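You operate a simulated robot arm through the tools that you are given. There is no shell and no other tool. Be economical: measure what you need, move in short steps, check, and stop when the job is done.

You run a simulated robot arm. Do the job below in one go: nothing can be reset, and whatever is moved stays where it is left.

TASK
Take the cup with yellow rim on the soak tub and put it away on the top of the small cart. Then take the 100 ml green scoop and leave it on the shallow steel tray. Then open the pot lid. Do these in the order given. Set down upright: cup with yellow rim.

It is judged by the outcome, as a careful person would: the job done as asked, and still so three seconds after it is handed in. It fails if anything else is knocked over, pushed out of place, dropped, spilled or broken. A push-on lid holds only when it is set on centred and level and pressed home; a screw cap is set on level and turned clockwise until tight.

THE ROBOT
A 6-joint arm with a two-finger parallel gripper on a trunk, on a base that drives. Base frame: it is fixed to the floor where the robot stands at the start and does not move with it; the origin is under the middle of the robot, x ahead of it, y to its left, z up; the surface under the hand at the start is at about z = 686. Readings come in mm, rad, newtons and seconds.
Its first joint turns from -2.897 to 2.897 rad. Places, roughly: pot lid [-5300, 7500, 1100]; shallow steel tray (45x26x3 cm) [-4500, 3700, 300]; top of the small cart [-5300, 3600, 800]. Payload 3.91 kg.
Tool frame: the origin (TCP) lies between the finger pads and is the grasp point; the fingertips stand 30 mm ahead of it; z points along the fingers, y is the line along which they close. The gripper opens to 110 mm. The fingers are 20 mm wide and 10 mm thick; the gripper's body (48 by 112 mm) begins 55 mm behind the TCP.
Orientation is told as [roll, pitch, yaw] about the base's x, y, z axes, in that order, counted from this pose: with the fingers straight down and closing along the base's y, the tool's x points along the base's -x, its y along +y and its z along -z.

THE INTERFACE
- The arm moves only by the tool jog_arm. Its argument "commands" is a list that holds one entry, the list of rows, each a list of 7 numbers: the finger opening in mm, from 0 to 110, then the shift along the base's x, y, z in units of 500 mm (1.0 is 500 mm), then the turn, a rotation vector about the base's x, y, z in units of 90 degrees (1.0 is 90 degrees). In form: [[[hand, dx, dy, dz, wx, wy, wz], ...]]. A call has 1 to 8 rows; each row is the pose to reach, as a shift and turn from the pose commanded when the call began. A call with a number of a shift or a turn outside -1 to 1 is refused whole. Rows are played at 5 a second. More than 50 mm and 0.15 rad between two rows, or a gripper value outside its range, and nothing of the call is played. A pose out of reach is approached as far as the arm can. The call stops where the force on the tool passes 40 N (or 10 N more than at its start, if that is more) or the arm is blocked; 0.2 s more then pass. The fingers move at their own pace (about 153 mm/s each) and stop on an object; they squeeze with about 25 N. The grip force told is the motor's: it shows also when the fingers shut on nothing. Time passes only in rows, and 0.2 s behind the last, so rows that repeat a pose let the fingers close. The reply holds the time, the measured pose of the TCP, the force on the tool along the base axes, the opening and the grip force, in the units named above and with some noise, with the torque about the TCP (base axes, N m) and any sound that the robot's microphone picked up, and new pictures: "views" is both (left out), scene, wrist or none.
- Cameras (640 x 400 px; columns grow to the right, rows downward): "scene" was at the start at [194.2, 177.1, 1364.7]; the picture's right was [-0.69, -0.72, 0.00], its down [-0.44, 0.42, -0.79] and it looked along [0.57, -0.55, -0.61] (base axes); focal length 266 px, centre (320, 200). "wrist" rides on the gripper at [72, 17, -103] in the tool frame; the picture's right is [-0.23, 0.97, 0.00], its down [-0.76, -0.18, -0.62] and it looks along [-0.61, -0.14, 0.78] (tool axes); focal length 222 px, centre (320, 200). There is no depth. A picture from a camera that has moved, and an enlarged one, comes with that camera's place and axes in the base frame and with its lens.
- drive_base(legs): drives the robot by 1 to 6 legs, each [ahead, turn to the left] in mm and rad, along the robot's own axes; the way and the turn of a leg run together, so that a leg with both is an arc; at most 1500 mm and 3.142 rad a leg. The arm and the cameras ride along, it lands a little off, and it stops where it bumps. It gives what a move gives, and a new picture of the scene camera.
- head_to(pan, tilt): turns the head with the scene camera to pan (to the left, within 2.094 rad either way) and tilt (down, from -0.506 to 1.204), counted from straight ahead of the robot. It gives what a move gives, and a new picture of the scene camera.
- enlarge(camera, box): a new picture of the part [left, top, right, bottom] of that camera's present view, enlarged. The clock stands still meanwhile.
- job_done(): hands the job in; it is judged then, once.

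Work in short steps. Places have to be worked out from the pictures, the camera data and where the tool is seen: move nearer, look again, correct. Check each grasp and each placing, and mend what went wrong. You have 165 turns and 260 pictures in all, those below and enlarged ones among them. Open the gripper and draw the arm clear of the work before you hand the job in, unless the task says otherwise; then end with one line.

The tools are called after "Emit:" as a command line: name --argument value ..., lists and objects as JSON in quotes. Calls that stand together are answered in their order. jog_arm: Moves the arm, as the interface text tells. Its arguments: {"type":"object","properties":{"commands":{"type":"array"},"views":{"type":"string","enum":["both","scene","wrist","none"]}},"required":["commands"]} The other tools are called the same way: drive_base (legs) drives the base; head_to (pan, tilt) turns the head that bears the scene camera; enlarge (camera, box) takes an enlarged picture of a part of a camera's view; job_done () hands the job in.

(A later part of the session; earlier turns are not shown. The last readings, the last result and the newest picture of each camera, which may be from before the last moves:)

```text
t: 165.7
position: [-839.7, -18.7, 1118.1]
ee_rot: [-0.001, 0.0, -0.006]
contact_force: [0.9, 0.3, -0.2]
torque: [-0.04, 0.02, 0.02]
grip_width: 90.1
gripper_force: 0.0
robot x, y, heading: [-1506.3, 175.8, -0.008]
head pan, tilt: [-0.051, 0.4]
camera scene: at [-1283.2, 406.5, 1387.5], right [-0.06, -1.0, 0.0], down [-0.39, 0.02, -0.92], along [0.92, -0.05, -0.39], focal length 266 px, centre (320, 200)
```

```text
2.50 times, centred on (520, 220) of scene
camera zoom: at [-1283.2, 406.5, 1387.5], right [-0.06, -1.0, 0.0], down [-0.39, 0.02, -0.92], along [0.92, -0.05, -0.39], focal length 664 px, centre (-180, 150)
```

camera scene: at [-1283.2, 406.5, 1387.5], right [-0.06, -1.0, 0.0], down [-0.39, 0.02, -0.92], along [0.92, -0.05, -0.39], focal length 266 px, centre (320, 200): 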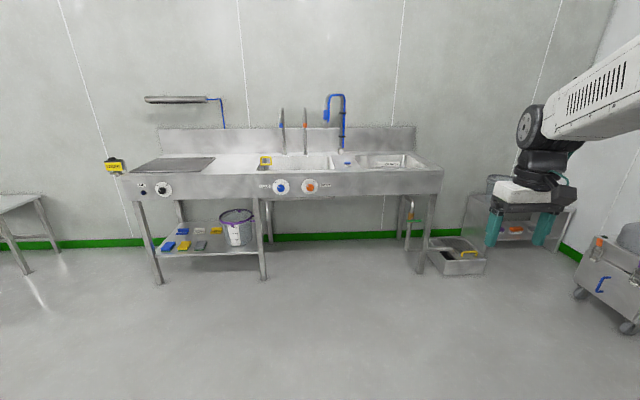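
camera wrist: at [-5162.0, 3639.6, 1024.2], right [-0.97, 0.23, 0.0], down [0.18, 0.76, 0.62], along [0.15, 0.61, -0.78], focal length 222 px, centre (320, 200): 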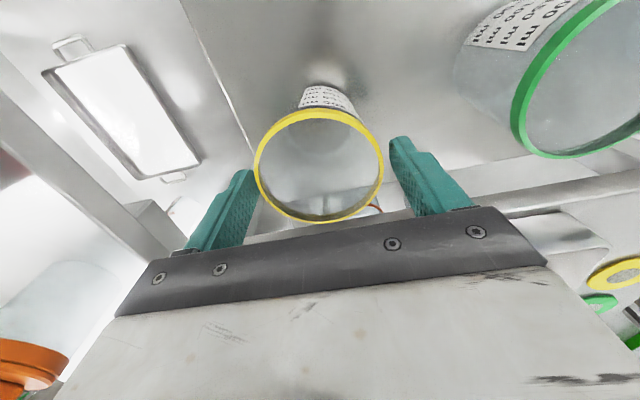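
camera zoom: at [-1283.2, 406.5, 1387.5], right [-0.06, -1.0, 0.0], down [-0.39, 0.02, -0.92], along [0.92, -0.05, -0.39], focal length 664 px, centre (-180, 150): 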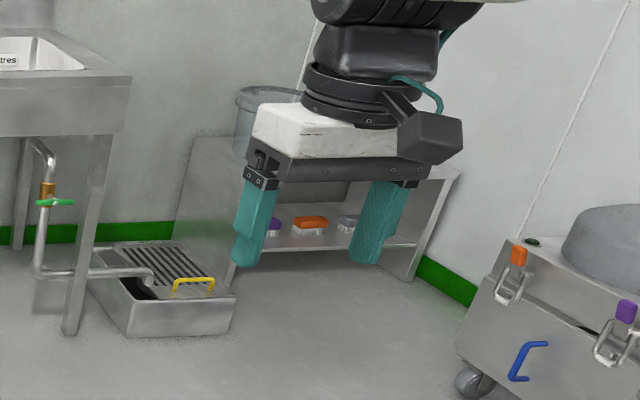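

Nothing here. I drive north along x≈-1500 and inspect the oval table and the north-east area.

Emit:
drive_base --legs '[[200, 0], [0, 1.58], [1400, 0], [1300, 0]]'

Emit:
head_to --pan 1.4 --tilt 0.5

Emit:
enlarge --camera "scene" --box '[200, 120, 480, 300]'

Emit:
head_to --pan 0.4 --tilt 0.3

```text
t: 183.6
position: [-1120.6, 3502.3, 1119.1]
ee_rot: [-0.001, -0.002, 1.597]
contact_force: [0.9, -0.2, -0.6]
torque: [-0.02, -0.01, 0.02]
grip_width: 90.0
gripper_force: 0.0
robot x, y, heading: [-1292.5, 2829.9, 1.598]
head pan, tilt: [-0.051, 0.4]
camera scene: at [-1529.1, 3048.7, 1387.5], right [1.0, -0.03, 0.0], down [-0.01, -0.39, -0.92], along [0.02, 0.92, -0.39], focal length 266 px, centre (320, 200)
```

scene: 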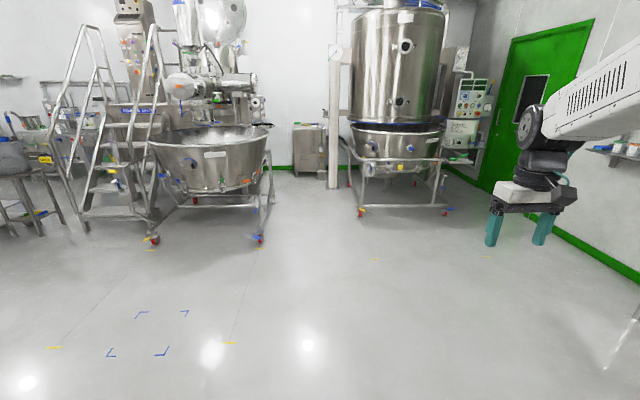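

```text
t: 185.2
position: [-1120.6, 3503.2, 1119.7]
ee_rot: [0.0, 0.0, 1.595]
contact_force: [-0.6, 0.8, -0.4]
torque: [-0.01, 0.02, -0.01]
grip_width: 89.9
gripper_force: 0.0
robot x, y, heading: [-1293.0, 2829.8, 1.597]
head pan, tilt: [1.4, 0.499]
camera scene: at [-1621.5, 2969.4, 1378.4], right [0.15, 0.99, 0.0], down [0.47, -0.07, -0.88], along [-0.87, 0.13, -0.48], focal length 266 px, centre (320, 200)
```

scene: 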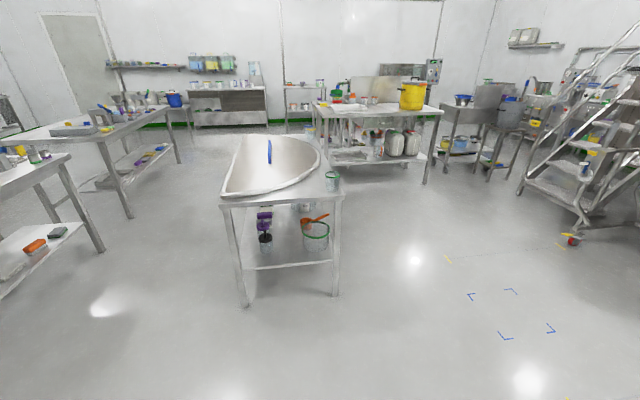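

```text
2.22 times, centred on (340, 210) of scene
camera zoom: at [-1621.5, 2969.4, 1378.4], right [0.15, 0.99, 0.0], down [0.47, -0.07, -0.88], along [-0.87, 0.13, -0.48], focal length 590 px, centre (276, 178)
```

zoom: 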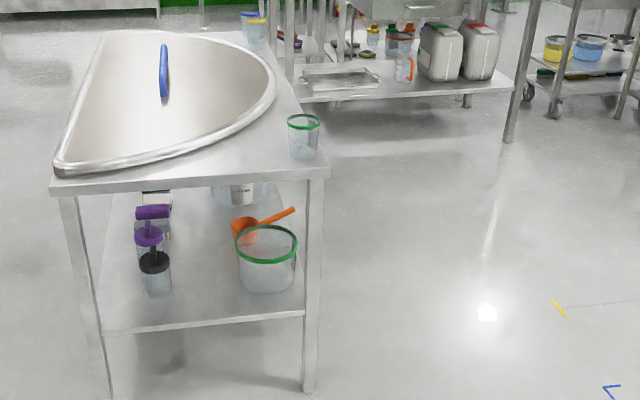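

```text
t: 186.4
position: [-1120.8, 3504.3, 1119.3]
ee_rot: [-0.003, 0.001, 1.595]
contact_force: [0.5, -0.2, -0.3]
torque: [0.01, -0.03, -0.01]
grip_width: 89.9
gripper_force: 0.0
robot x, y, heading: [-1295.4, 2830.7, 1.594]
head pan, tilt: [0.4, 0.3]
camera scene: at [-1570.0, 3041.1, 1396.8], right [0.91, 0.41, 0.0], down [0.12, -0.27, -0.96], along [-0.39, 0.87, -0.3], focal length 266 px, centre (320, 200)
```

scene: 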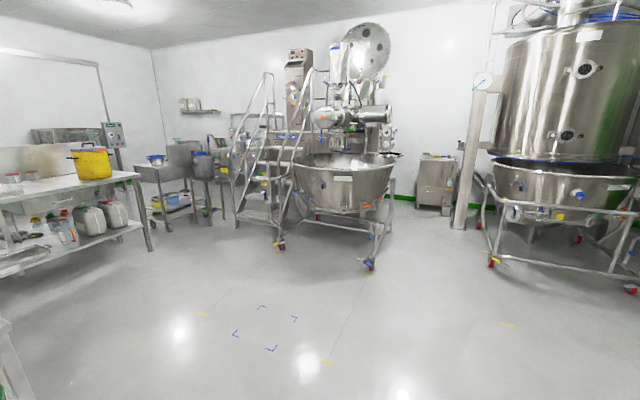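

I zoom on the bench's north side and the carts beyond.

Emit:
enlarge --camera "scene" --box '[0, 120, 240, 290]'

Emit:
enlarge --camera "scene" --box '[140, 80, 260, 230]'

Emit:
head_to --pan -0.9 --tilt 0.3

```text
2.35 times, centred on (120, 205) of scene
camera zoom: at [-1570.0, 3041.1, 1396.8], right [0.91, 0.41, 0.0], down [0.12, -0.27, -0.96], along [-0.39, 0.87, -0.3], focal length 625 px, centre (791, 188)
```

zoom: 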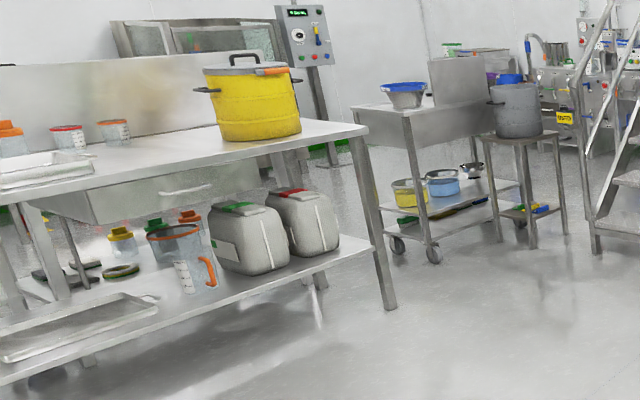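

```text
2.67 times, centred on (200, 155) of scene
camera zoom: at [-1570.0, 3041.1, 1396.8], right [0.91, 0.41, 0.0], down [0.12, -0.27, -0.96], along [-0.39, 0.87, -0.3], focal length 708 px, centre (640, 320)
```

zoom: 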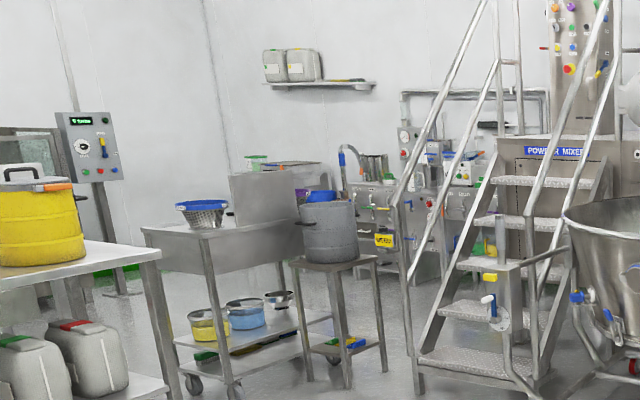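

```text
t: 187.9
position: [-1122.5, 3503.1, 1118.0]
ee_rot: [-0.001, 0.001, 1.595]
contact_force: [-0.2, -1.2, 0.2]
torque: [-0.04, 0.0, 0.01]
grip_width: 90.1
gripper_force: 0.1
robot x, y, heading: [-1294.3, 2830.0, 1.597]
head pan, tilt: [-0.901, 0.3]
camera scene: at [-1459.8, 3015.9, 1396.8], right [0.64, -0.77, 0.0], down [-0.23, -0.19, -0.96], along [0.73, 0.61, -0.3], focal length 266 px, centre (320, 200)
```

scene: 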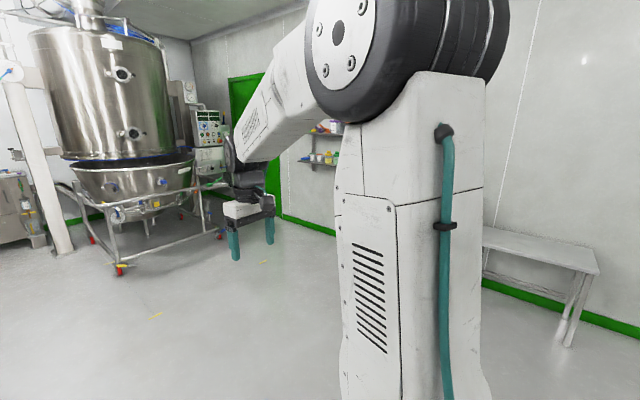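

Still none of the small size in green. I move to about (-2800, 4200) to look at the bench's north side and the north-west stations.

Emit:
drive_base --legs '[[0, 0.805], [1000, 0], [1030, 0]]'

Emit:
head_to --pan 0.5 --tilt 0.4

Emit:
enlarge --camera "scene" --box '[200, 120, 440, 300]'

```text
t: 200.1
position: [-3081.9, 4881.7, 1117.7]
ee_rot: [-0.003, 0.001, 2.349]
contact_force: [-0.1, 0.1, 0.0]
torque: [-0.02, 0.03, 0.0]
grip_width: 90.0
gripper_force: 0.0
robot x, y, heading: [-2743.9, 4272.7, 2.353]
head pan, tilt: [-0.901, 0.3]
camera scene: at [-2992.8, 4294.0, 1396.8], right [0.99, -0.12, 0.0], down [-0.04, -0.29, -0.96], along [0.12, 0.95, -0.3], focal length 266 px, centre (320, 200)
```

scene: 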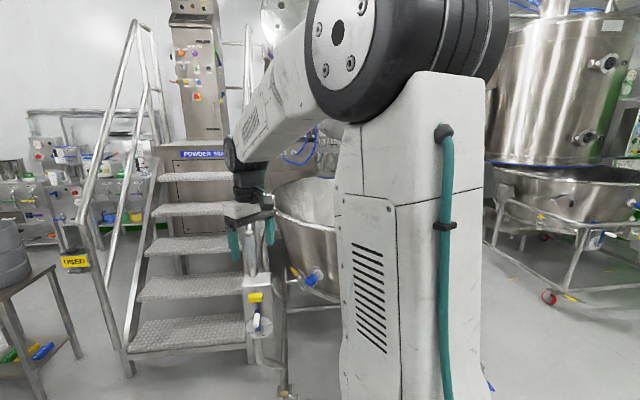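

```text
t: 201.7
position: [-3082.9, 4882.0, 1119.9]
ee_rot: [-0.001, 0.0, 2.347]
contact_force: [0.3, -0.2, -0.8]
torque: [-0.01, 0.02, 0.01]
grip_width: 89.8
gripper_force: 0.0
robot x, y, heading: [-2743.9, 4272.0, 2.353]
head pan, tilt: [0.499, 0.4]
camera scene: at [-3092.8, 4228.1, 1387.5], right [0.29, 0.96, 0.0], down [0.37, -0.11, -0.92], along [-0.88, 0.27, -0.39], focal length 266 px, centre (320, 200)
```

scene: 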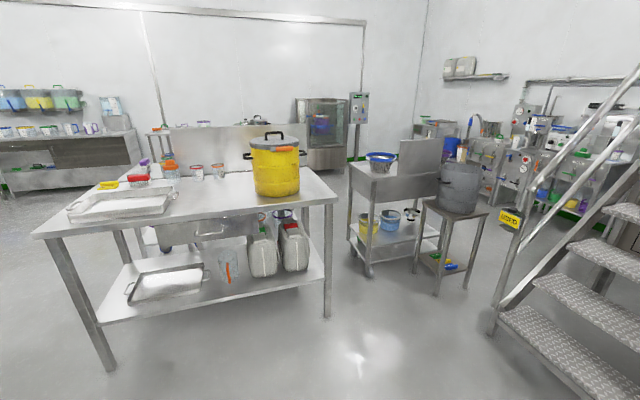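

```text
2.22 times, centred on (320, 210) of scene
camera zoom: at [-3092.8, 4228.1, 1387.5], right [0.29, 0.96, 0.0], down [0.37, -0.11, -0.92], along [-0.88, 0.27, -0.39], focal length 590 px, centre (320, 178)
```

zoom: 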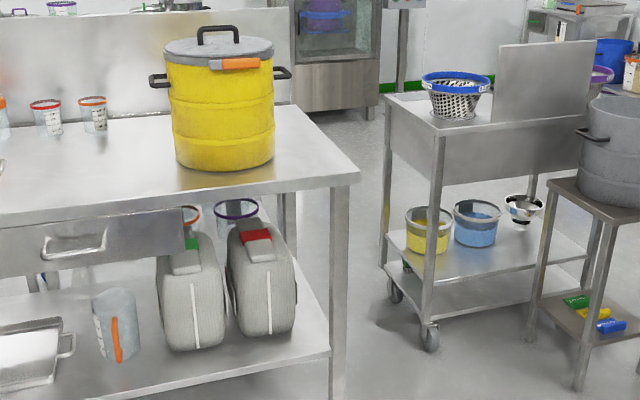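

I zoom in on the north-wall stations from here.

Emit:
enlarge --camera "scene" --box '[400, 50, 560, 170]'

Emit:
enlarge --camera "scene" --box '[480, 90, 640, 220]'

Emit:
enlarge --camera "scene" --box '[20, 130, 220, 340]'

```text
3.33 times, centred on (480, 110) of scene
camera zoom: at [-3092.8, 4228.1, 1387.5], right [0.29, 0.96, 0.0], down [0.37, -0.11, -0.92], along [-0.88, 0.27, -0.39], focal length 886 px, centre (-213, 500)
```

zoom: 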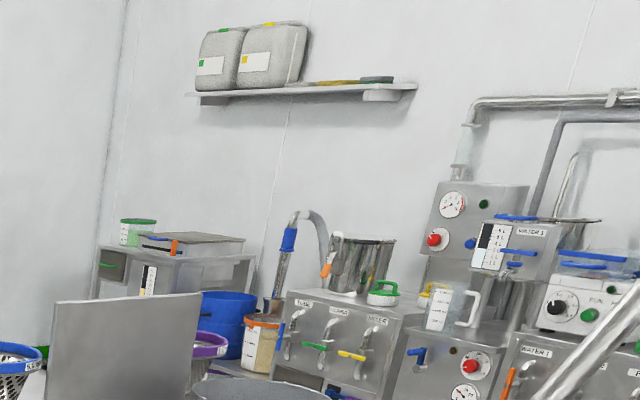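

```text
3.08 times, centred on (560, 155) of scene
camera zoom: at [-3092.8, 4228.1, 1387.5], right [0.29, 0.96, 0.0], down [0.37, -0.11, -0.92], along [-0.88, 0.27, -0.39], focal length 817 px, centre (-418, 338)
```

zoom: 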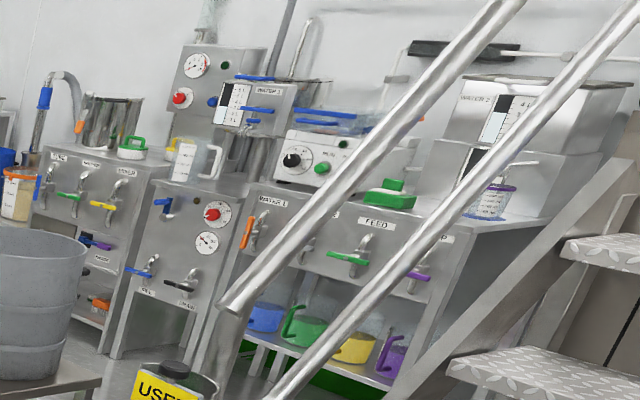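

```text
1.90 times, centred on (120, 235) of scene
camera zoom: at [-3092.8, 4228.1, 1387.5], right [0.29, 0.96, 0.0], down [0.37, -0.11, -0.92], along [-0.88, 0.27, -0.39], focal length 506 px, centre (701, 133)
```

zoom: 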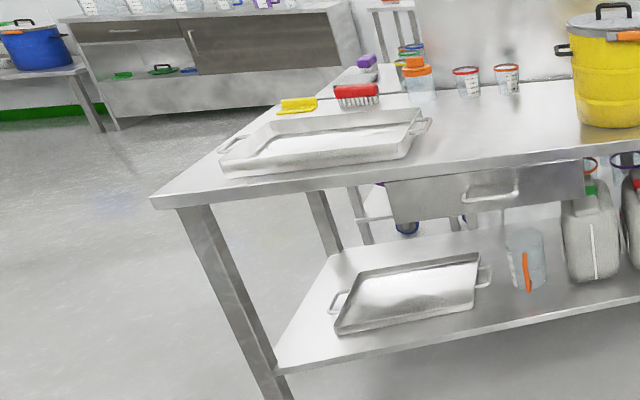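

The T1 low-shelf purple scoop showed printed text on the bowl opposite the handle, so the labels can be read from the right side. I drive to (-1600, 2300) to read it and calibrate which size is 100 ml.

Emit:
drive_base --legs '[[0, 2.885], [1140, 0], [1140, 0]]'

Emit:
head_to --pan -1.0 --tilt 0.6

```text
t: 219.8
position: [-1409.6, 1610.9, 1118.8]
ee_rot: [-0.001, -0.001, -1.048]
contact_force: [-0.3, 0.5, -0.7]
torque: [-0.01, -0.02, -0.02]
grip_width: 90.1
gripper_force: 0.1
robot x, y, heading: [-1583.9, 2287.0, -1.044]
head pan, tilt: [0.499, 0.4]
camera scene: at [-1230.8, 2244.0, 1387.5], right [-0.52, -0.85, 0.0], down [-0.33, 0.2, -0.92], along [0.79, -0.48, -0.39], focal length 266 px, centre (320, 200)
```

scene: 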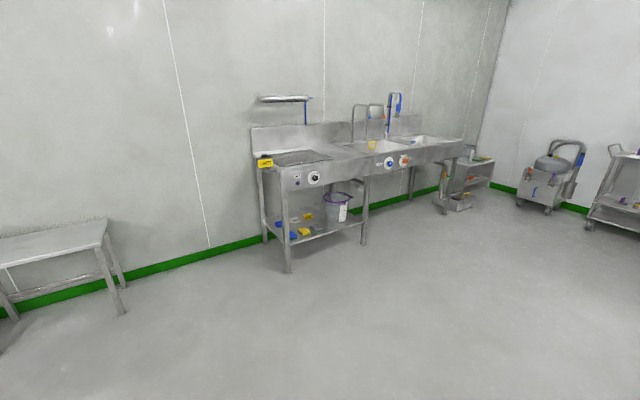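

```text
t: 221.4
position: [-1410.6, 1610.5, 1118.7]
ee_rot: [-0.001, 0.001, -1.046]
contact_force: [0.6, -0.9, 0.9]
torque: [-0.02, -0.02, -0.01]
grip_width: 90.0
gripper_force: 0.1
robot x, y, heading: [-1580.4, 2286.8, -1.051]
head pan, tilt: [-1.0, 0.6]
camera scene: at [-1350.4, 2213.8, 1369.3], right [-0.89, 0.46, 0.0], down [0.26, 0.5, -0.83], along [-0.38, -0.73, -0.56], focal length 266 px, centre (320, 200)
```

scene: 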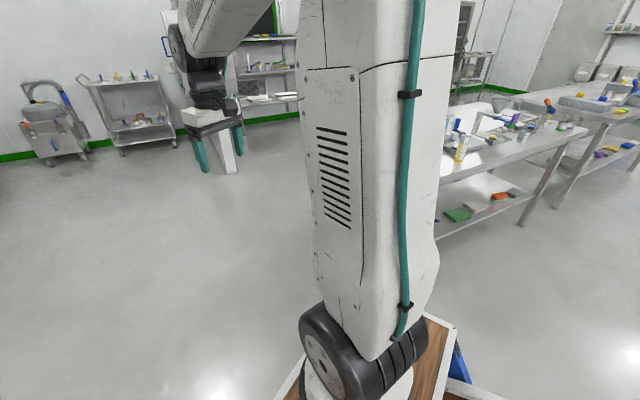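

The arm blocks it; I turn the base right so the table is ahead.

Emit:
drive_base --legs '[[0, -1.3]]'

Emit:
head_to --pan 0.1 --tilt 0.6

Emit:
enlarge --camera "scene" --box '[200, 80, 400, 240]'

```text
t: 225.0
position: [-2183.5, 1940.0, 1119.0]
ee_rot: [-0.002, 0.001, -2.347]
contact_force: [-0.2, -0.2, 0.6]
torque: [0.0, -0.01, 0.04]
grip_width: 90.0
gripper_force: 0.0
robot x, y, heading: [-1583.4, 2287.8, -2.34]
head pan, tilt: [-1.0, 0.6]
camera scene: at [-1588.2, 2048.2, 1369.3], right [0.2, 0.98, 0.0], down [0.55, -0.11, -0.83], along [-0.81, 0.17, -0.56], focal length 266 px, centre (320, 200)
```

scene: 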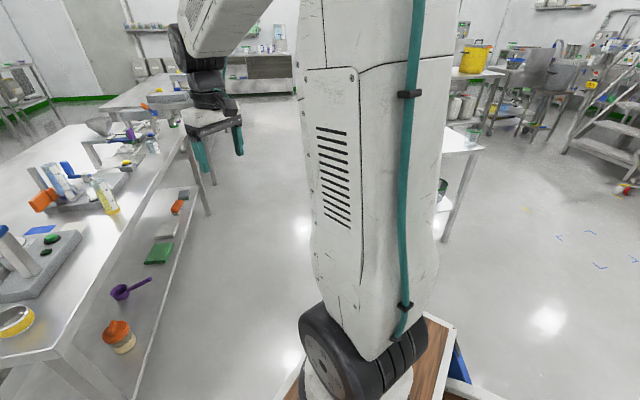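

```text
t: 226.3
position: [-2184.8, 1940.6, 1118.5]
ee_rot: [-0.002, 0.0, -2.347]
contact_force: [-0.1, -0.6, -1.4]
torque: [0.01, 0.0, -0.01]
grip_width: 89.8
gripper_force: 0.1
robot x, y, heading: [-1581.0, 2287.8, -2.348]
head pan, tilt: [0.099, 0.6]
camera scene: at [-1556.9, 1961.3, 1369.3], right [-0.78, 0.63, 0.0], down [0.35, 0.44, -0.83], along [-0.52, -0.64, -0.56], focal length 266 px, centre (320, 200)
```

scene: 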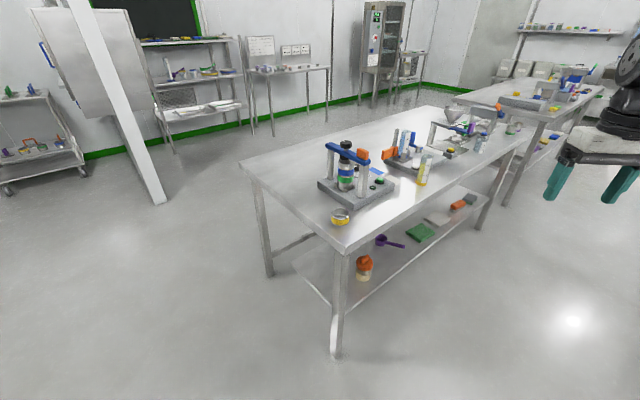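

```text
2.50 times, centred on (300, 160) of scene
camera zoom: at [-1556.9, 1961.3, 1369.3], right [-0.78, 0.63, 0.0], down [0.35, 0.44, -0.83], along [-0.52, -0.64, -0.56], focal length 664 px, centre (370, 300)
```

zoom: 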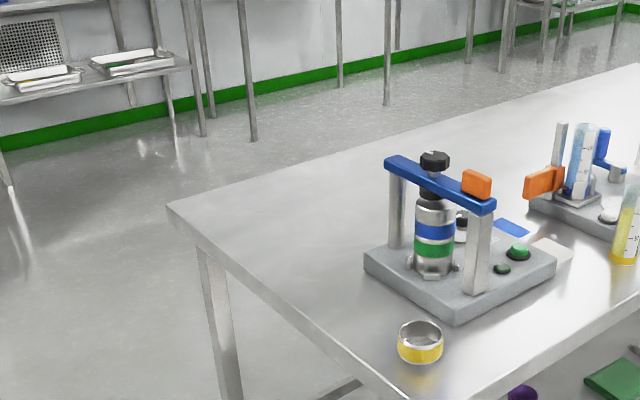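

Emit:
enlarge --camera "scene" --box '[355, 220, 415, 260]'

Emit:
enlarge --camera "scene" --box '[150, 55, 250, 105]'

```text
10.00 times, centred on (385, 240) of scene
camera zoom: at [-1556.9, 1961.3, 1369.3], right [-0.78, 0.63, 0.0], down [0.35, 0.44, -0.83], along [-0.52, -0.64, -0.56], focal length 2657 px, centre (-330, -200)
```

zoom: 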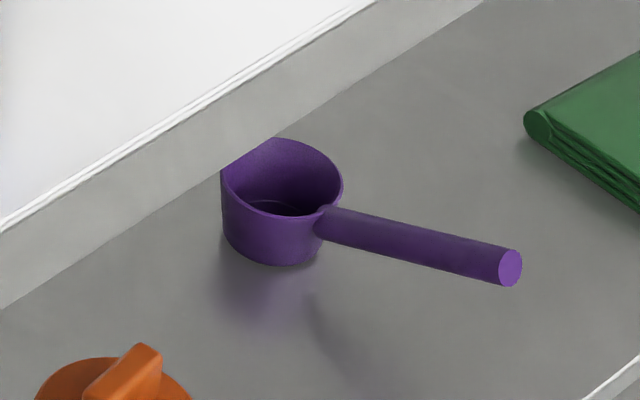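

```text
6.40 times, centred on (200, 80) of scene
camera zoom: at [-1556.9, 1961.3, 1369.3], right [-0.78, 0.63, 0.0], down [0.35, 0.44, -0.83], along [-0.52, -0.64, -0.56], focal length 1700 px, centre (1088, 968)
```

zoom: 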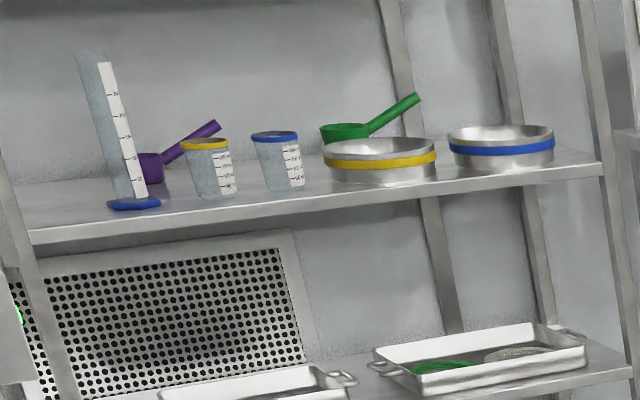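

Zoom is truly optical, so labels can be read from afar. I zoom hard on the rack's green scoop from this eastern angle.

Emit:
enlarge --camera "scene" --box '[196, 66, 220, 82]'

Emit:
enlarge --camera "scene" --box '[166, 70, 190, 86]'

```text
16.00 times, centred on (208, 74) of scene
camera zoom: at [-1556.9, 1961.3, 1369.3], right [-0.78, 0.63, 0.0], down [0.35, 0.44, -0.83], along [-0.52, -0.64, -0.56], focal length 4251 px, centre (2112, 2216)
```

zoom: 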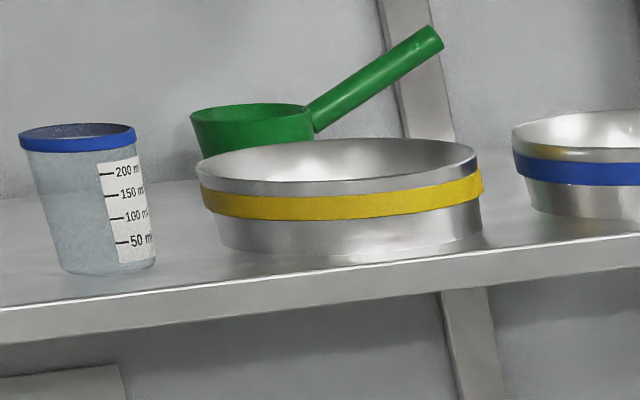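

```text
16.00 times, centred on (178, 78) of scene
camera zoom: at [-1556.9, 1961.3, 1369.3], right [-0.78, 0.63, 0.0], down [0.35, 0.44, -0.83], along [-0.52, -0.64, -0.56], focal length 4251 px, centre (2592, 2152)
```

zoom: 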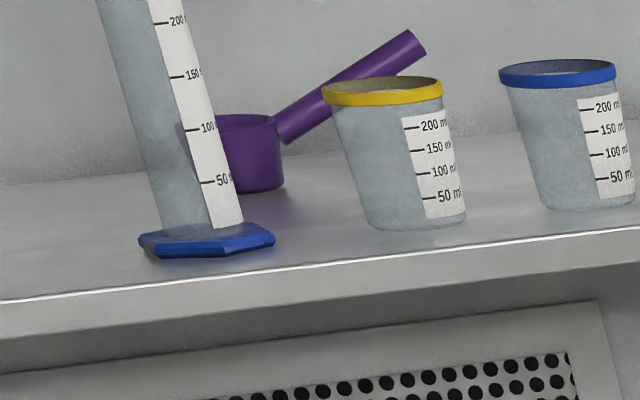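

The label seems to sit on one side of the bowl (left of the handle), hidden on the rack. I go back along the aisle to read the T1 purple scoop's label from the west and so calibrate sizes.

Emit:
drive_base --legs '[[0, -0.734], [1200, 0], [1200, 0], [0, -1.57]]'

Emit:
head_to --pan -2.05 --tilt 0.4

```text
t: 243.8
position: [-3834.6, 2779.9, 1118.5]
ee_rot: [-0.001, 0.0, 1.648]
contact_force: [0.0, -1.2, 1.0]
torque: [-0.01, 0.01, 0.02]
grip_width: 90.1
gripper_force: 0.0
robot x, y, heading: [-3966.5, 2098.0, 1.652]
head pan, tilt: [0.099, 0.6]
camera scene: at [-4230.3, 2297.7, 1369.3], right [0.98, 0.18, 0.0], down [0.1, -0.56, -0.83], along [-0.15, 0.81, -0.56], focal length 266 px, centre (320, 200)
```

scene: 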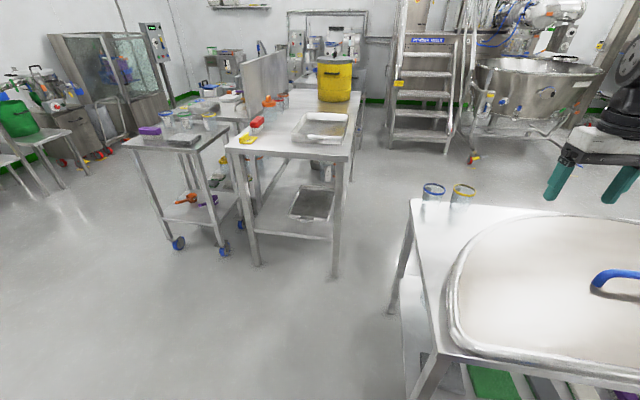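

```text
t: 245.9
position: [-3834.6, 2780.3, 1119.3]
ee_rot: [0.0, 0.0, 1.65]
contact_force: [-0.1, 0.4, 0.6]
torque: [0.0, 0.0, -0.03]
grip_width: 90.1
gripper_force: 0.1
robot x, y, heading: [-3970.9, 2096.6, 1.649]
head pan, tilt: [-2.051, 0.4]
camera scene: at [-4129.3, 2174.5, 1387.5], right [-0.39, -0.92, 0.0], down [-0.36, 0.15, -0.92], along [0.85, -0.36, -0.39], focal length 266 px, centre (320, 200)
```

scene: 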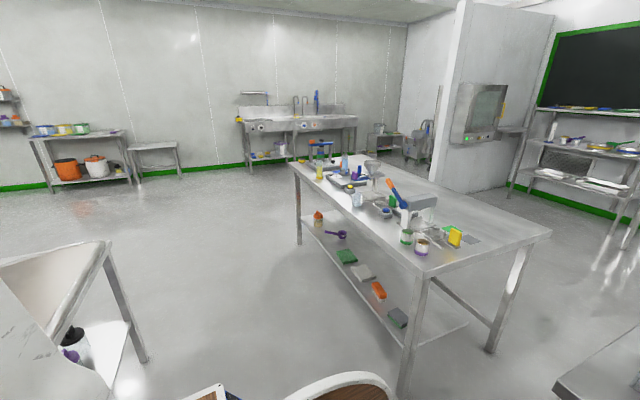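

I zoom hard on the purple scoop, and on the door shelf too.

Emit:
enlarge --camera "scene" --box '[322, 224, 354, 246]'

Emit:
enlarge --camera "scene" --box '[590, 130, 640, 165]'

```text
16.00 times, centred on (338, 235) of scene
camera zoom: at [-4129.3, 2174.5, 1387.5], right [-0.39, -0.92, 0.0], down [-0.36, 0.15, -0.92], along [0.85, -0.36, -0.39], focal length 4251 px, centre (32, -360)
```

zoom: 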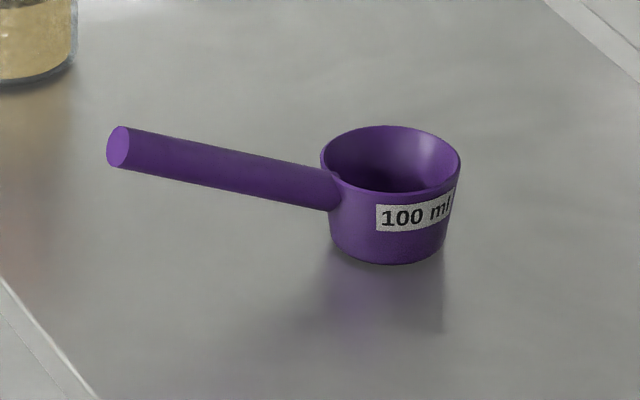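

```text
11.43 times, centred on (615, 148) of scene
camera zoom: at [-4129.3, 2174.5, 1387.5], right [-0.39, -0.92, 0.0], down [-0.36, 0.15, -0.92], along [0.85, -0.36, -0.39], focal length 3036 px, centre (-3051, 800)
```

zoom: 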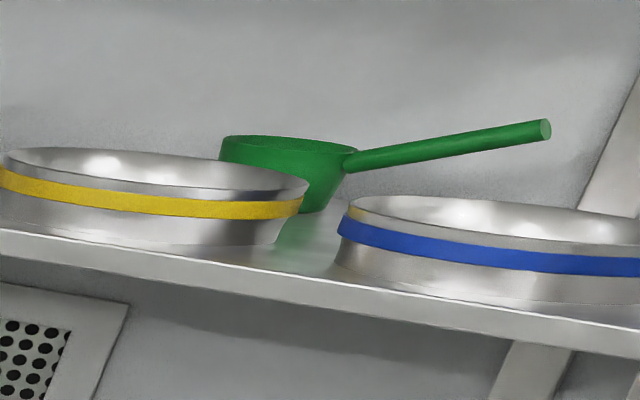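

That reads "100 ml" on a 65 mm bowl, so the rack's 85 mm green one is a bigger size (250 ml); the 100 ml green one must be elsewhere. I go up the west aisle (x≈-6300) to inspect the northern stations.

Emit:
drive_base --legs '[[0, 1.49], [1200, 0], [1130, 0], [0, -1.571], [1400, 0], [1400, 0]]'

Emit:
head_to --pan -0.2 --tilt 0.3

Emit:
enlarge --camera "scene" --box '[120, 60, 320, 260]'

Emit:
enlarge --camera "scene" --box '[300, 60, 500, 260]'

```text
t: 277.8
position: [-5977.8, 5556.4, 1119.5]
ee_rot: [-0.002, 0.001, 1.522]
contact_force: [-0.2, 0.7, -0.1]
torque: [0.02, 0.01, -0.02]
grip_width: 90.0
gripper_force: 0.1
robot x, y, heading: [-6200.6, 4896.7, 1.526]
head pan, tilt: [-2.051, 0.4]
camera scene: at [-6345.1, 4992.3, 1387.5], right [-0.5, -0.86, 0.0], down [-0.34, 0.2, -0.92], along [0.8, -0.46, -0.39], focal length 266 px, centre (320, 200)
```

scene: 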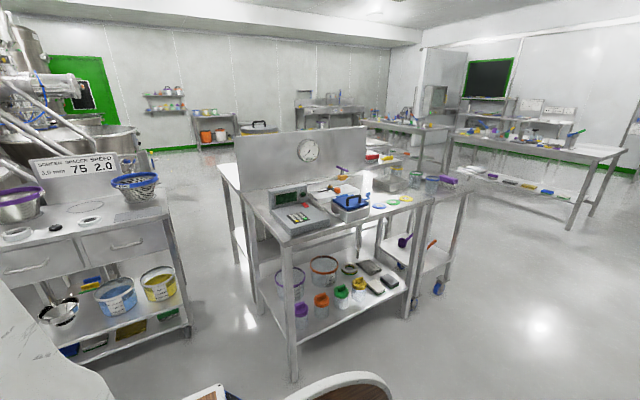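

```text
t: 279.6
position: [-5977.3, 5555.3, 1119.0]
ee_rot: [-0.003, 0.0, 1.522]
contact_force: [-0.6, 0.0, 0.3]
torque: [0.0, 0.0, 0.0]
grip_width: 90.3
gripper_force: 0.1
robot x, y, heading: [-6195.2, 4896.9, 1.518]
head pan, tilt: [-0.201, 0.3]
camera scene: at [-6402.3, 5129.3, 1396.8], right [0.97, -0.25, 0.0], down [-0.07, -0.29, -0.96], along [0.23, 0.93, -0.3], focal length 266 px, centre (320, 200)
```

scene: 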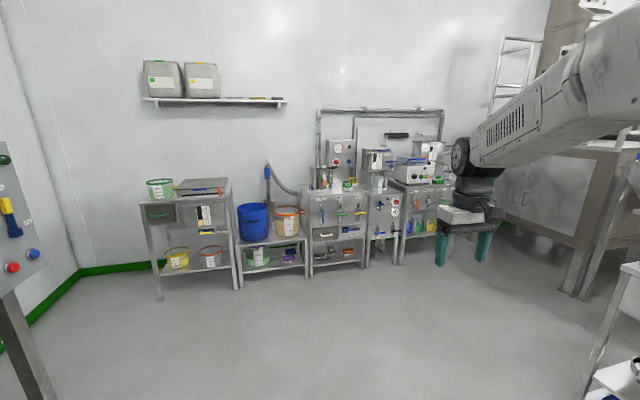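

```text
2.00 times, centred on (220, 160) of scene
camera zoom: at [-6402.3, 5129.3, 1396.8], right [0.97, -0.25, 0.0], down [-0.07, -0.29, -0.96], along [0.23, 0.93, -0.3], focal length 531 px, centre (520, 280)
```

zoom: 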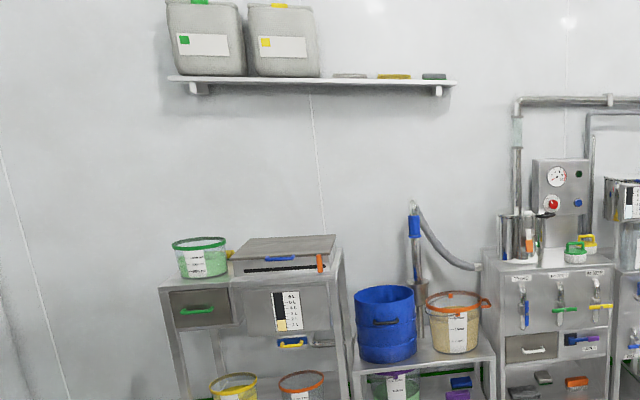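

```text
2.00 times, centred on (400, 160) of scene
camera zoom: at [-6402.3, 5129.3, 1396.8], right [0.97, -0.25, 0.0], down [-0.07, -0.29, -0.96], along [0.23, 0.93, -0.3], focal length 531 px, centre (160, 280)
```

zoom: 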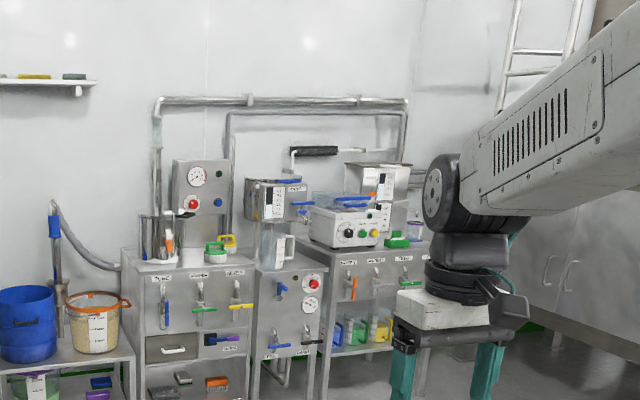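

I look west and south-west from here too.

Emit:
head_to --pan 1.5 --tilt 0.35

Emit:
head_to --pan 2.09 --tilt 0.35

Emit:
head_to --pan -2.09 --tilt 0.6

Emit:
enlarge --camera "scene" --box '[220, 130, 460, 330]'

```text
t: 281.4
position: [-5977.8, 5555.8, 1119.5]
ee_rot: [-0.001, -0.001, 1.523]
contact_force: [-0.4, 0.2, 0.7]
torque: [0.02, -0.03, -0.03]
grip_width: 90.1
gripper_force: 0.1
robot x, y, heading: [-6199.1, 4902.7, 1.524]
head pan, tilt: [1.499, 0.351]
camera scene: at [-6517.7, 5049.8, 1392.1], right [0.12, 0.99, 0.0], down [0.34, -0.04, -0.94], along [-0.93, 0.11, -0.34], focal length 266 px, centre (320, 200)
```

scene: 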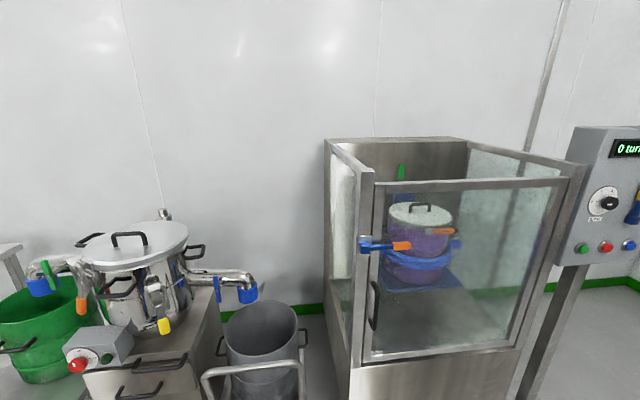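

```text
t: 282.4
position: [-5977.0, 5555.4, 1119.3]
ee_rot: [-0.002, 0.001, 1.524]
contact_force: [0.1, -0.2, 0.9]
torque: [-0.01, 0.01, 0.02]
grip_width: 90.0
gripper_force: 0.1
robot x, y, heading: [-6197.9, 4894.2, 1.523]
head pan, tilt: [2.089, 0.351]
camera scene: at [-6508.2, 4996.6, 1392.1], right [-0.45, 0.89, 0.0], down [0.31, 0.16, -0.94], along [-0.84, -0.43, -0.34], focal length 266 px, centre (320, 200)
```

scene: 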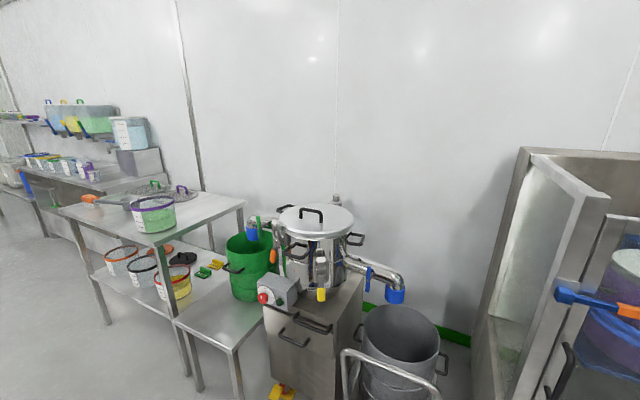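

```text
t: 285.8
position: [-5977.1, 5556.0, 1118.8]
ee_rot: [-0.001, 0.001, 1.525]
contact_force: [0.6, -0.3, -0.3]
torque: [0.01, -0.01, -0.01]
grip_width: 90.1
gripper_force: 0.0
robot x, y, heading: [-6202.1, 4894.4, 1.523]
head pan, tilt: [-2.089, 0.6]
camera scene: at [-6350.6, 4991.5, 1369.3], right [-0.53, -0.84, 0.0], down [-0.48, 0.3, -0.83], along [0.7, -0.44, -0.56], focal length 266 px, centre (320, 200)
```

scene: 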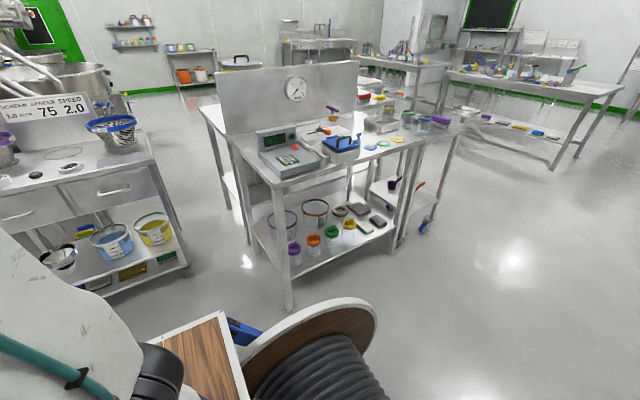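

```text
2.00 times, centred on (340, 230) of scene
camera zoom: at [-6350.6, 4991.5, 1369.3], right [-0.53, -0.84, 0.0], down [-0.48, 0.3, -0.83], along [0.7, -0.44, -0.56], focal length 531 px, centre (280, 140)
```

zoom: 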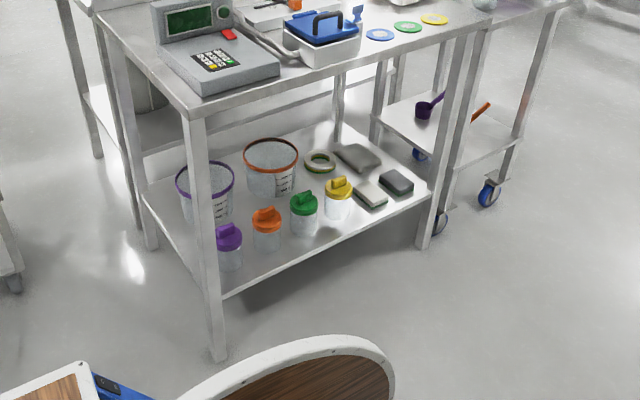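

I zoom hard on the door-side shelf and table from here.

Emit:
enlarge --camera "scene" --box '[100, 5, 170, 60]'

Emit:
enlarge --camera "scene" --box '[450, 35, 630, 155]'

Emit:
enlarge --camera "scene" --box '[340, 80, 470, 170]'

```text
7.27 times, centred on (135, 32) of scene
camera zoom: at [-6350.6, 4991.5, 1369.3], right [-0.53, -0.84, 0.0], down [-0.48, 0.3, -0.83], along [0.7, -0.44, -0.56], focal length 1932 px, centre (1666, 1418)
```

zoom: 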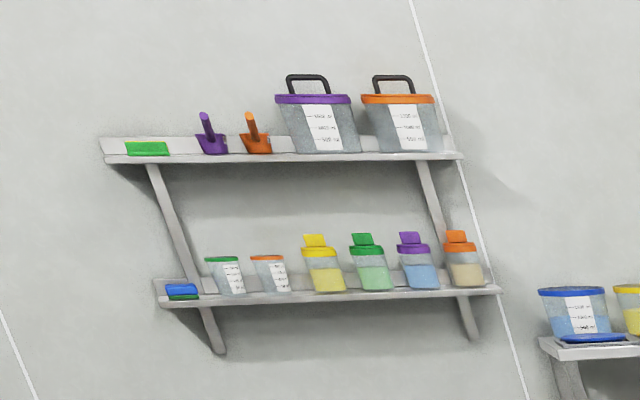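

```text
3.33 times, centred on (540, 95) of scene
camera zoom: at [-6350.6, 4991.5, 1369.3], right [-0.53, -0.84, 0.0], down [-0.48, 0.3, -0.83], along [0.7, -0.44, -0.56], focal length 886 px, centre (-413, 550)
```

zoom: 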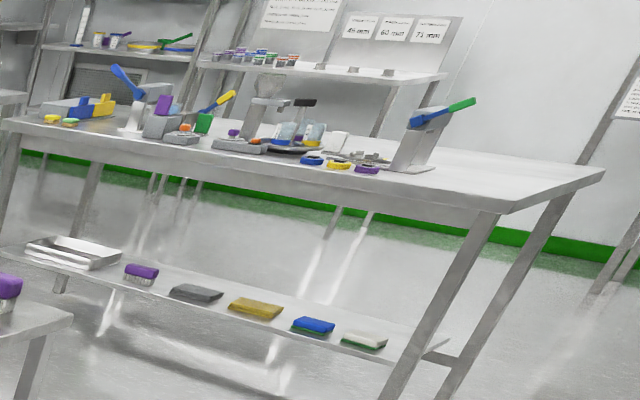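

```text
4.44 times, centred on (405, 125) of scene
camera zoom: at [-6350.6, 4991.5, 1369.3], right [-0.53, -0.84, 0.0], down [-0.48, 0.3, -0.83], along [0.7, -0.44, -0.56], focal length 1181 px, centre (-58, 533)
```

zoom: 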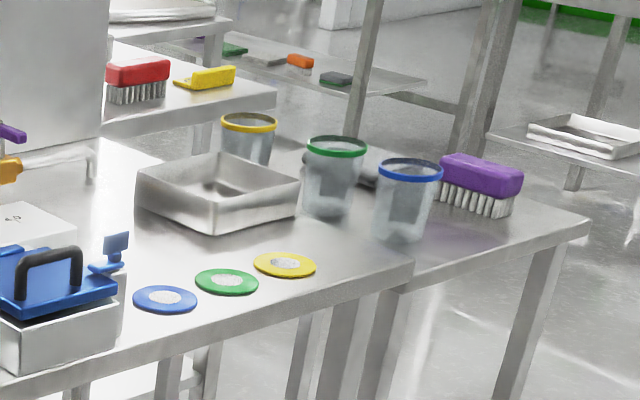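

Cup still stands well on the cart. I turn the base to face south and scan that side with strong zoom.

Emit:
drive_base --legs '[[0, 3.1], [1400, 0]]'

Emit:
head_to --pan -0.1 --tilt 0.2

Emit:
enlarge --camera "scene" --box '[160, 120, 320, 240]'

Emit:
enlarge --camera "scene" --box '[310, 120, 470, 240]'

```text
t: 299.6
position: [-6783.2, 2933.2, 1120.0]
ee_rot: [-0.001, 0.001, -1.775]
contact_force: [-0.2, -0.4, -1.0]
torque: [0.06, 0.03, -0.03]
grip_width: 89.9
gripper_force: 0.1
robot x, y, heading: [-6462.2, 3546.6, -1.775]
head pan, tilt: [-2.089, 0.6]
camera scene: at [-6322.3, 3436.4, 1369.3], right [0.66, 0.75, 0.0], down [0.42, -0.37, -0.83], along [-0.62, 0.55, -0.56], focal length 266 px, centre (320, 200)
```

scene: 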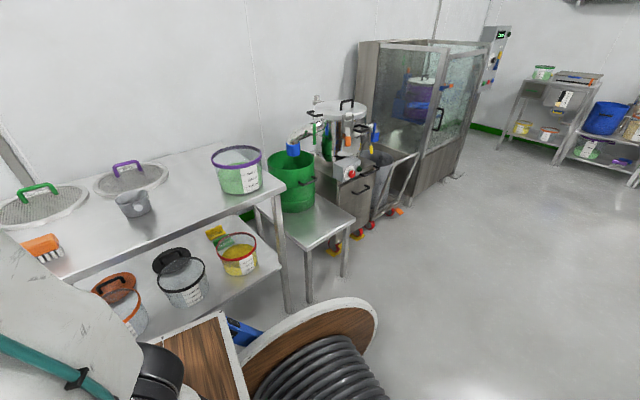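

```text
t: 301.6
position: [-6782.5, 2932.3, 1119.5]
ee_rot: [-0.003, -0.001, -1.775]
contact_force: [0.3, -0.1, 0.5]
torque: [0.01, -0.01, 0.01]
grip_width: 90.0
gripper_force: 0.0
robot x, y, heading: [-6460.3, 3553.7, -1.771]
head pan, tilt: [-0.099, 0.201]
camera scene: at [-6283.8, 3289.1, 1406.1], right [-0.95, 0.3, 0.0], down [0.06, 0.19, -0.98], along [-0.29, -0.94, -0.2], focal length 266 px, centre (320, 200)
```

scene: 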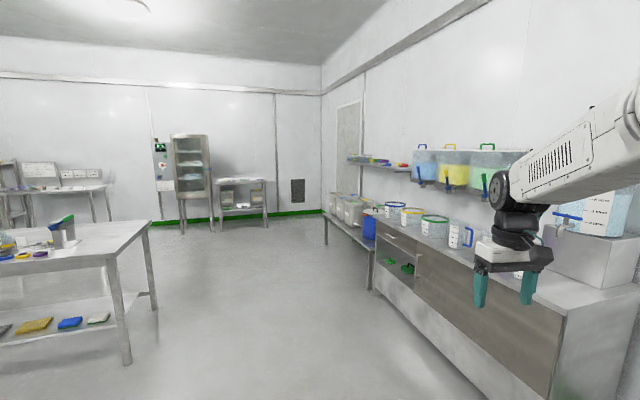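

```text
3.33 times, centred on (240, 180) of scene
camera zoom: at [-6283.8, 3289.1, 1406.1], right [-0.95, 0.3, 0.0], down [0.06, 0.19, -0.98], along [-0.29, -0.94, -0.2], focal length 886 px, centre (587, 267)
```

zoom: 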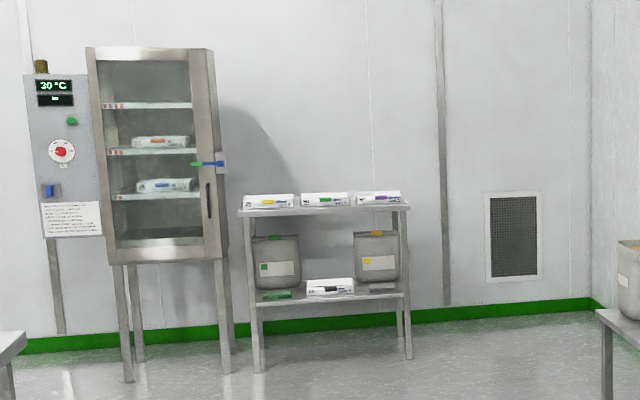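

```text
3.33 times, centred on (390, 180) of scene
camera zoom: at [-6283.8, 3289.1, 1406.1], right [-0.95, 0.3, 0.0], down [0.06, 0.19, -0.98], along [-0.29, -0.94, -0.2], focal length 886 px, centre (87, 267)
```

zoom: 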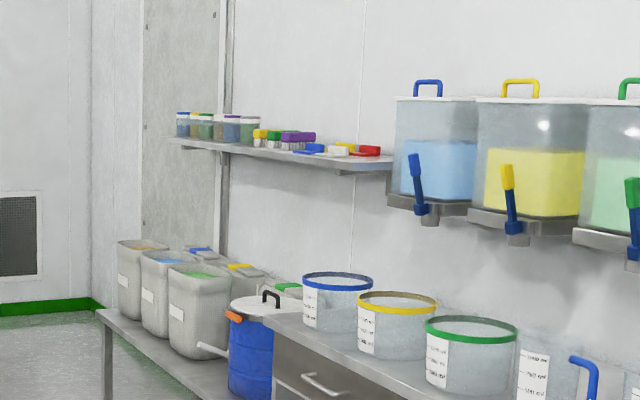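

Nothing on the south-west side. I go back round to the north-east part of the room to inspect the mixer, dryer and door area closely.

Emit:
drive_base --legs '[[0, 0.37], [1400, 0], [0, 1.44], [1400, 0], [1400, 0], [1100, 0]]'

Emit:
head_to --pan 1.0 --tilt 0.25

```text
t: 331.5
position: [-1658.2, 2168.4, 1118.9]
ee_rot: [-0.002, -0.001, 0.062]
contact_force: [0.3, 0.0, -0.9]
torque: [0.01, 0.0, 0.01]
grip_width: 90.1
gripper_force: 0.0
robot x, y, heading: [-2341.0, 2318.2, 0.062]
head pan, tilt: [-0.099, 0.201]
camera scene: at [-2127.9, 2558.7, 1406.1], right [-0.04, -1.0, 0.0], down [-0.2, 0.01, -0.98], along [0.98, -0.04, -0.2], focal length 266 px, centre (320, 200)
```

scene: 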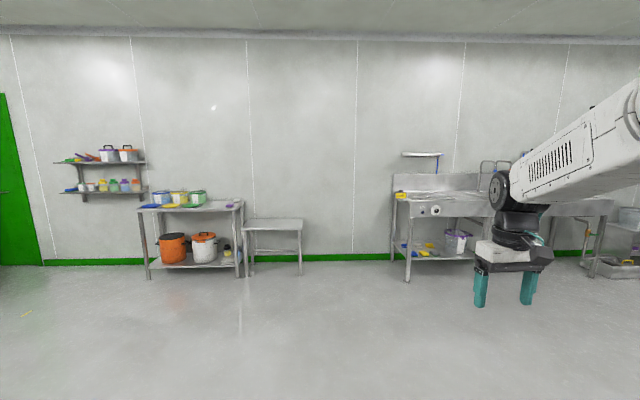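

```text
t: 332.9
position: [-1658.2, 2167.8, 1119.8]
ee_rot: [-0.002, 0.001, 0.061]
contact_force: [0.4, -0.7, -0.1]
torque: [-0.03, -0.02, -0.01]
grip_width: 90.0
gripper_force: 0.0
robot x, y, heading: [-2340.0, 2318.1, 0.06]
head pan, tilt: [1.0, 0.25]
camera scene: at [-2175.3, 2643.8, 1401.5], right [0.87, -0.49, 0.0], down [-0.12, -0.22, -0.97], along [0.47, 0.85, -0.25], focal length 266 px, centre (320, 200)
```

scene: 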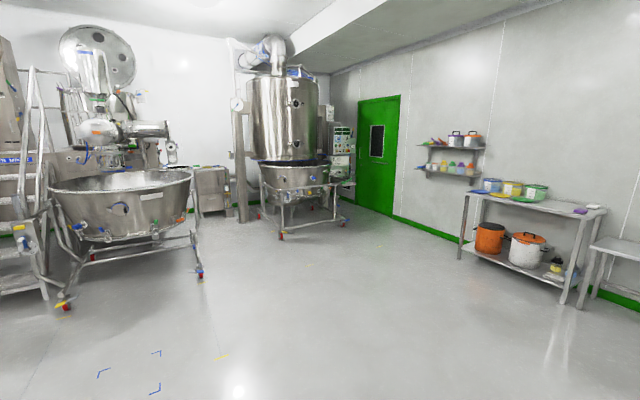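

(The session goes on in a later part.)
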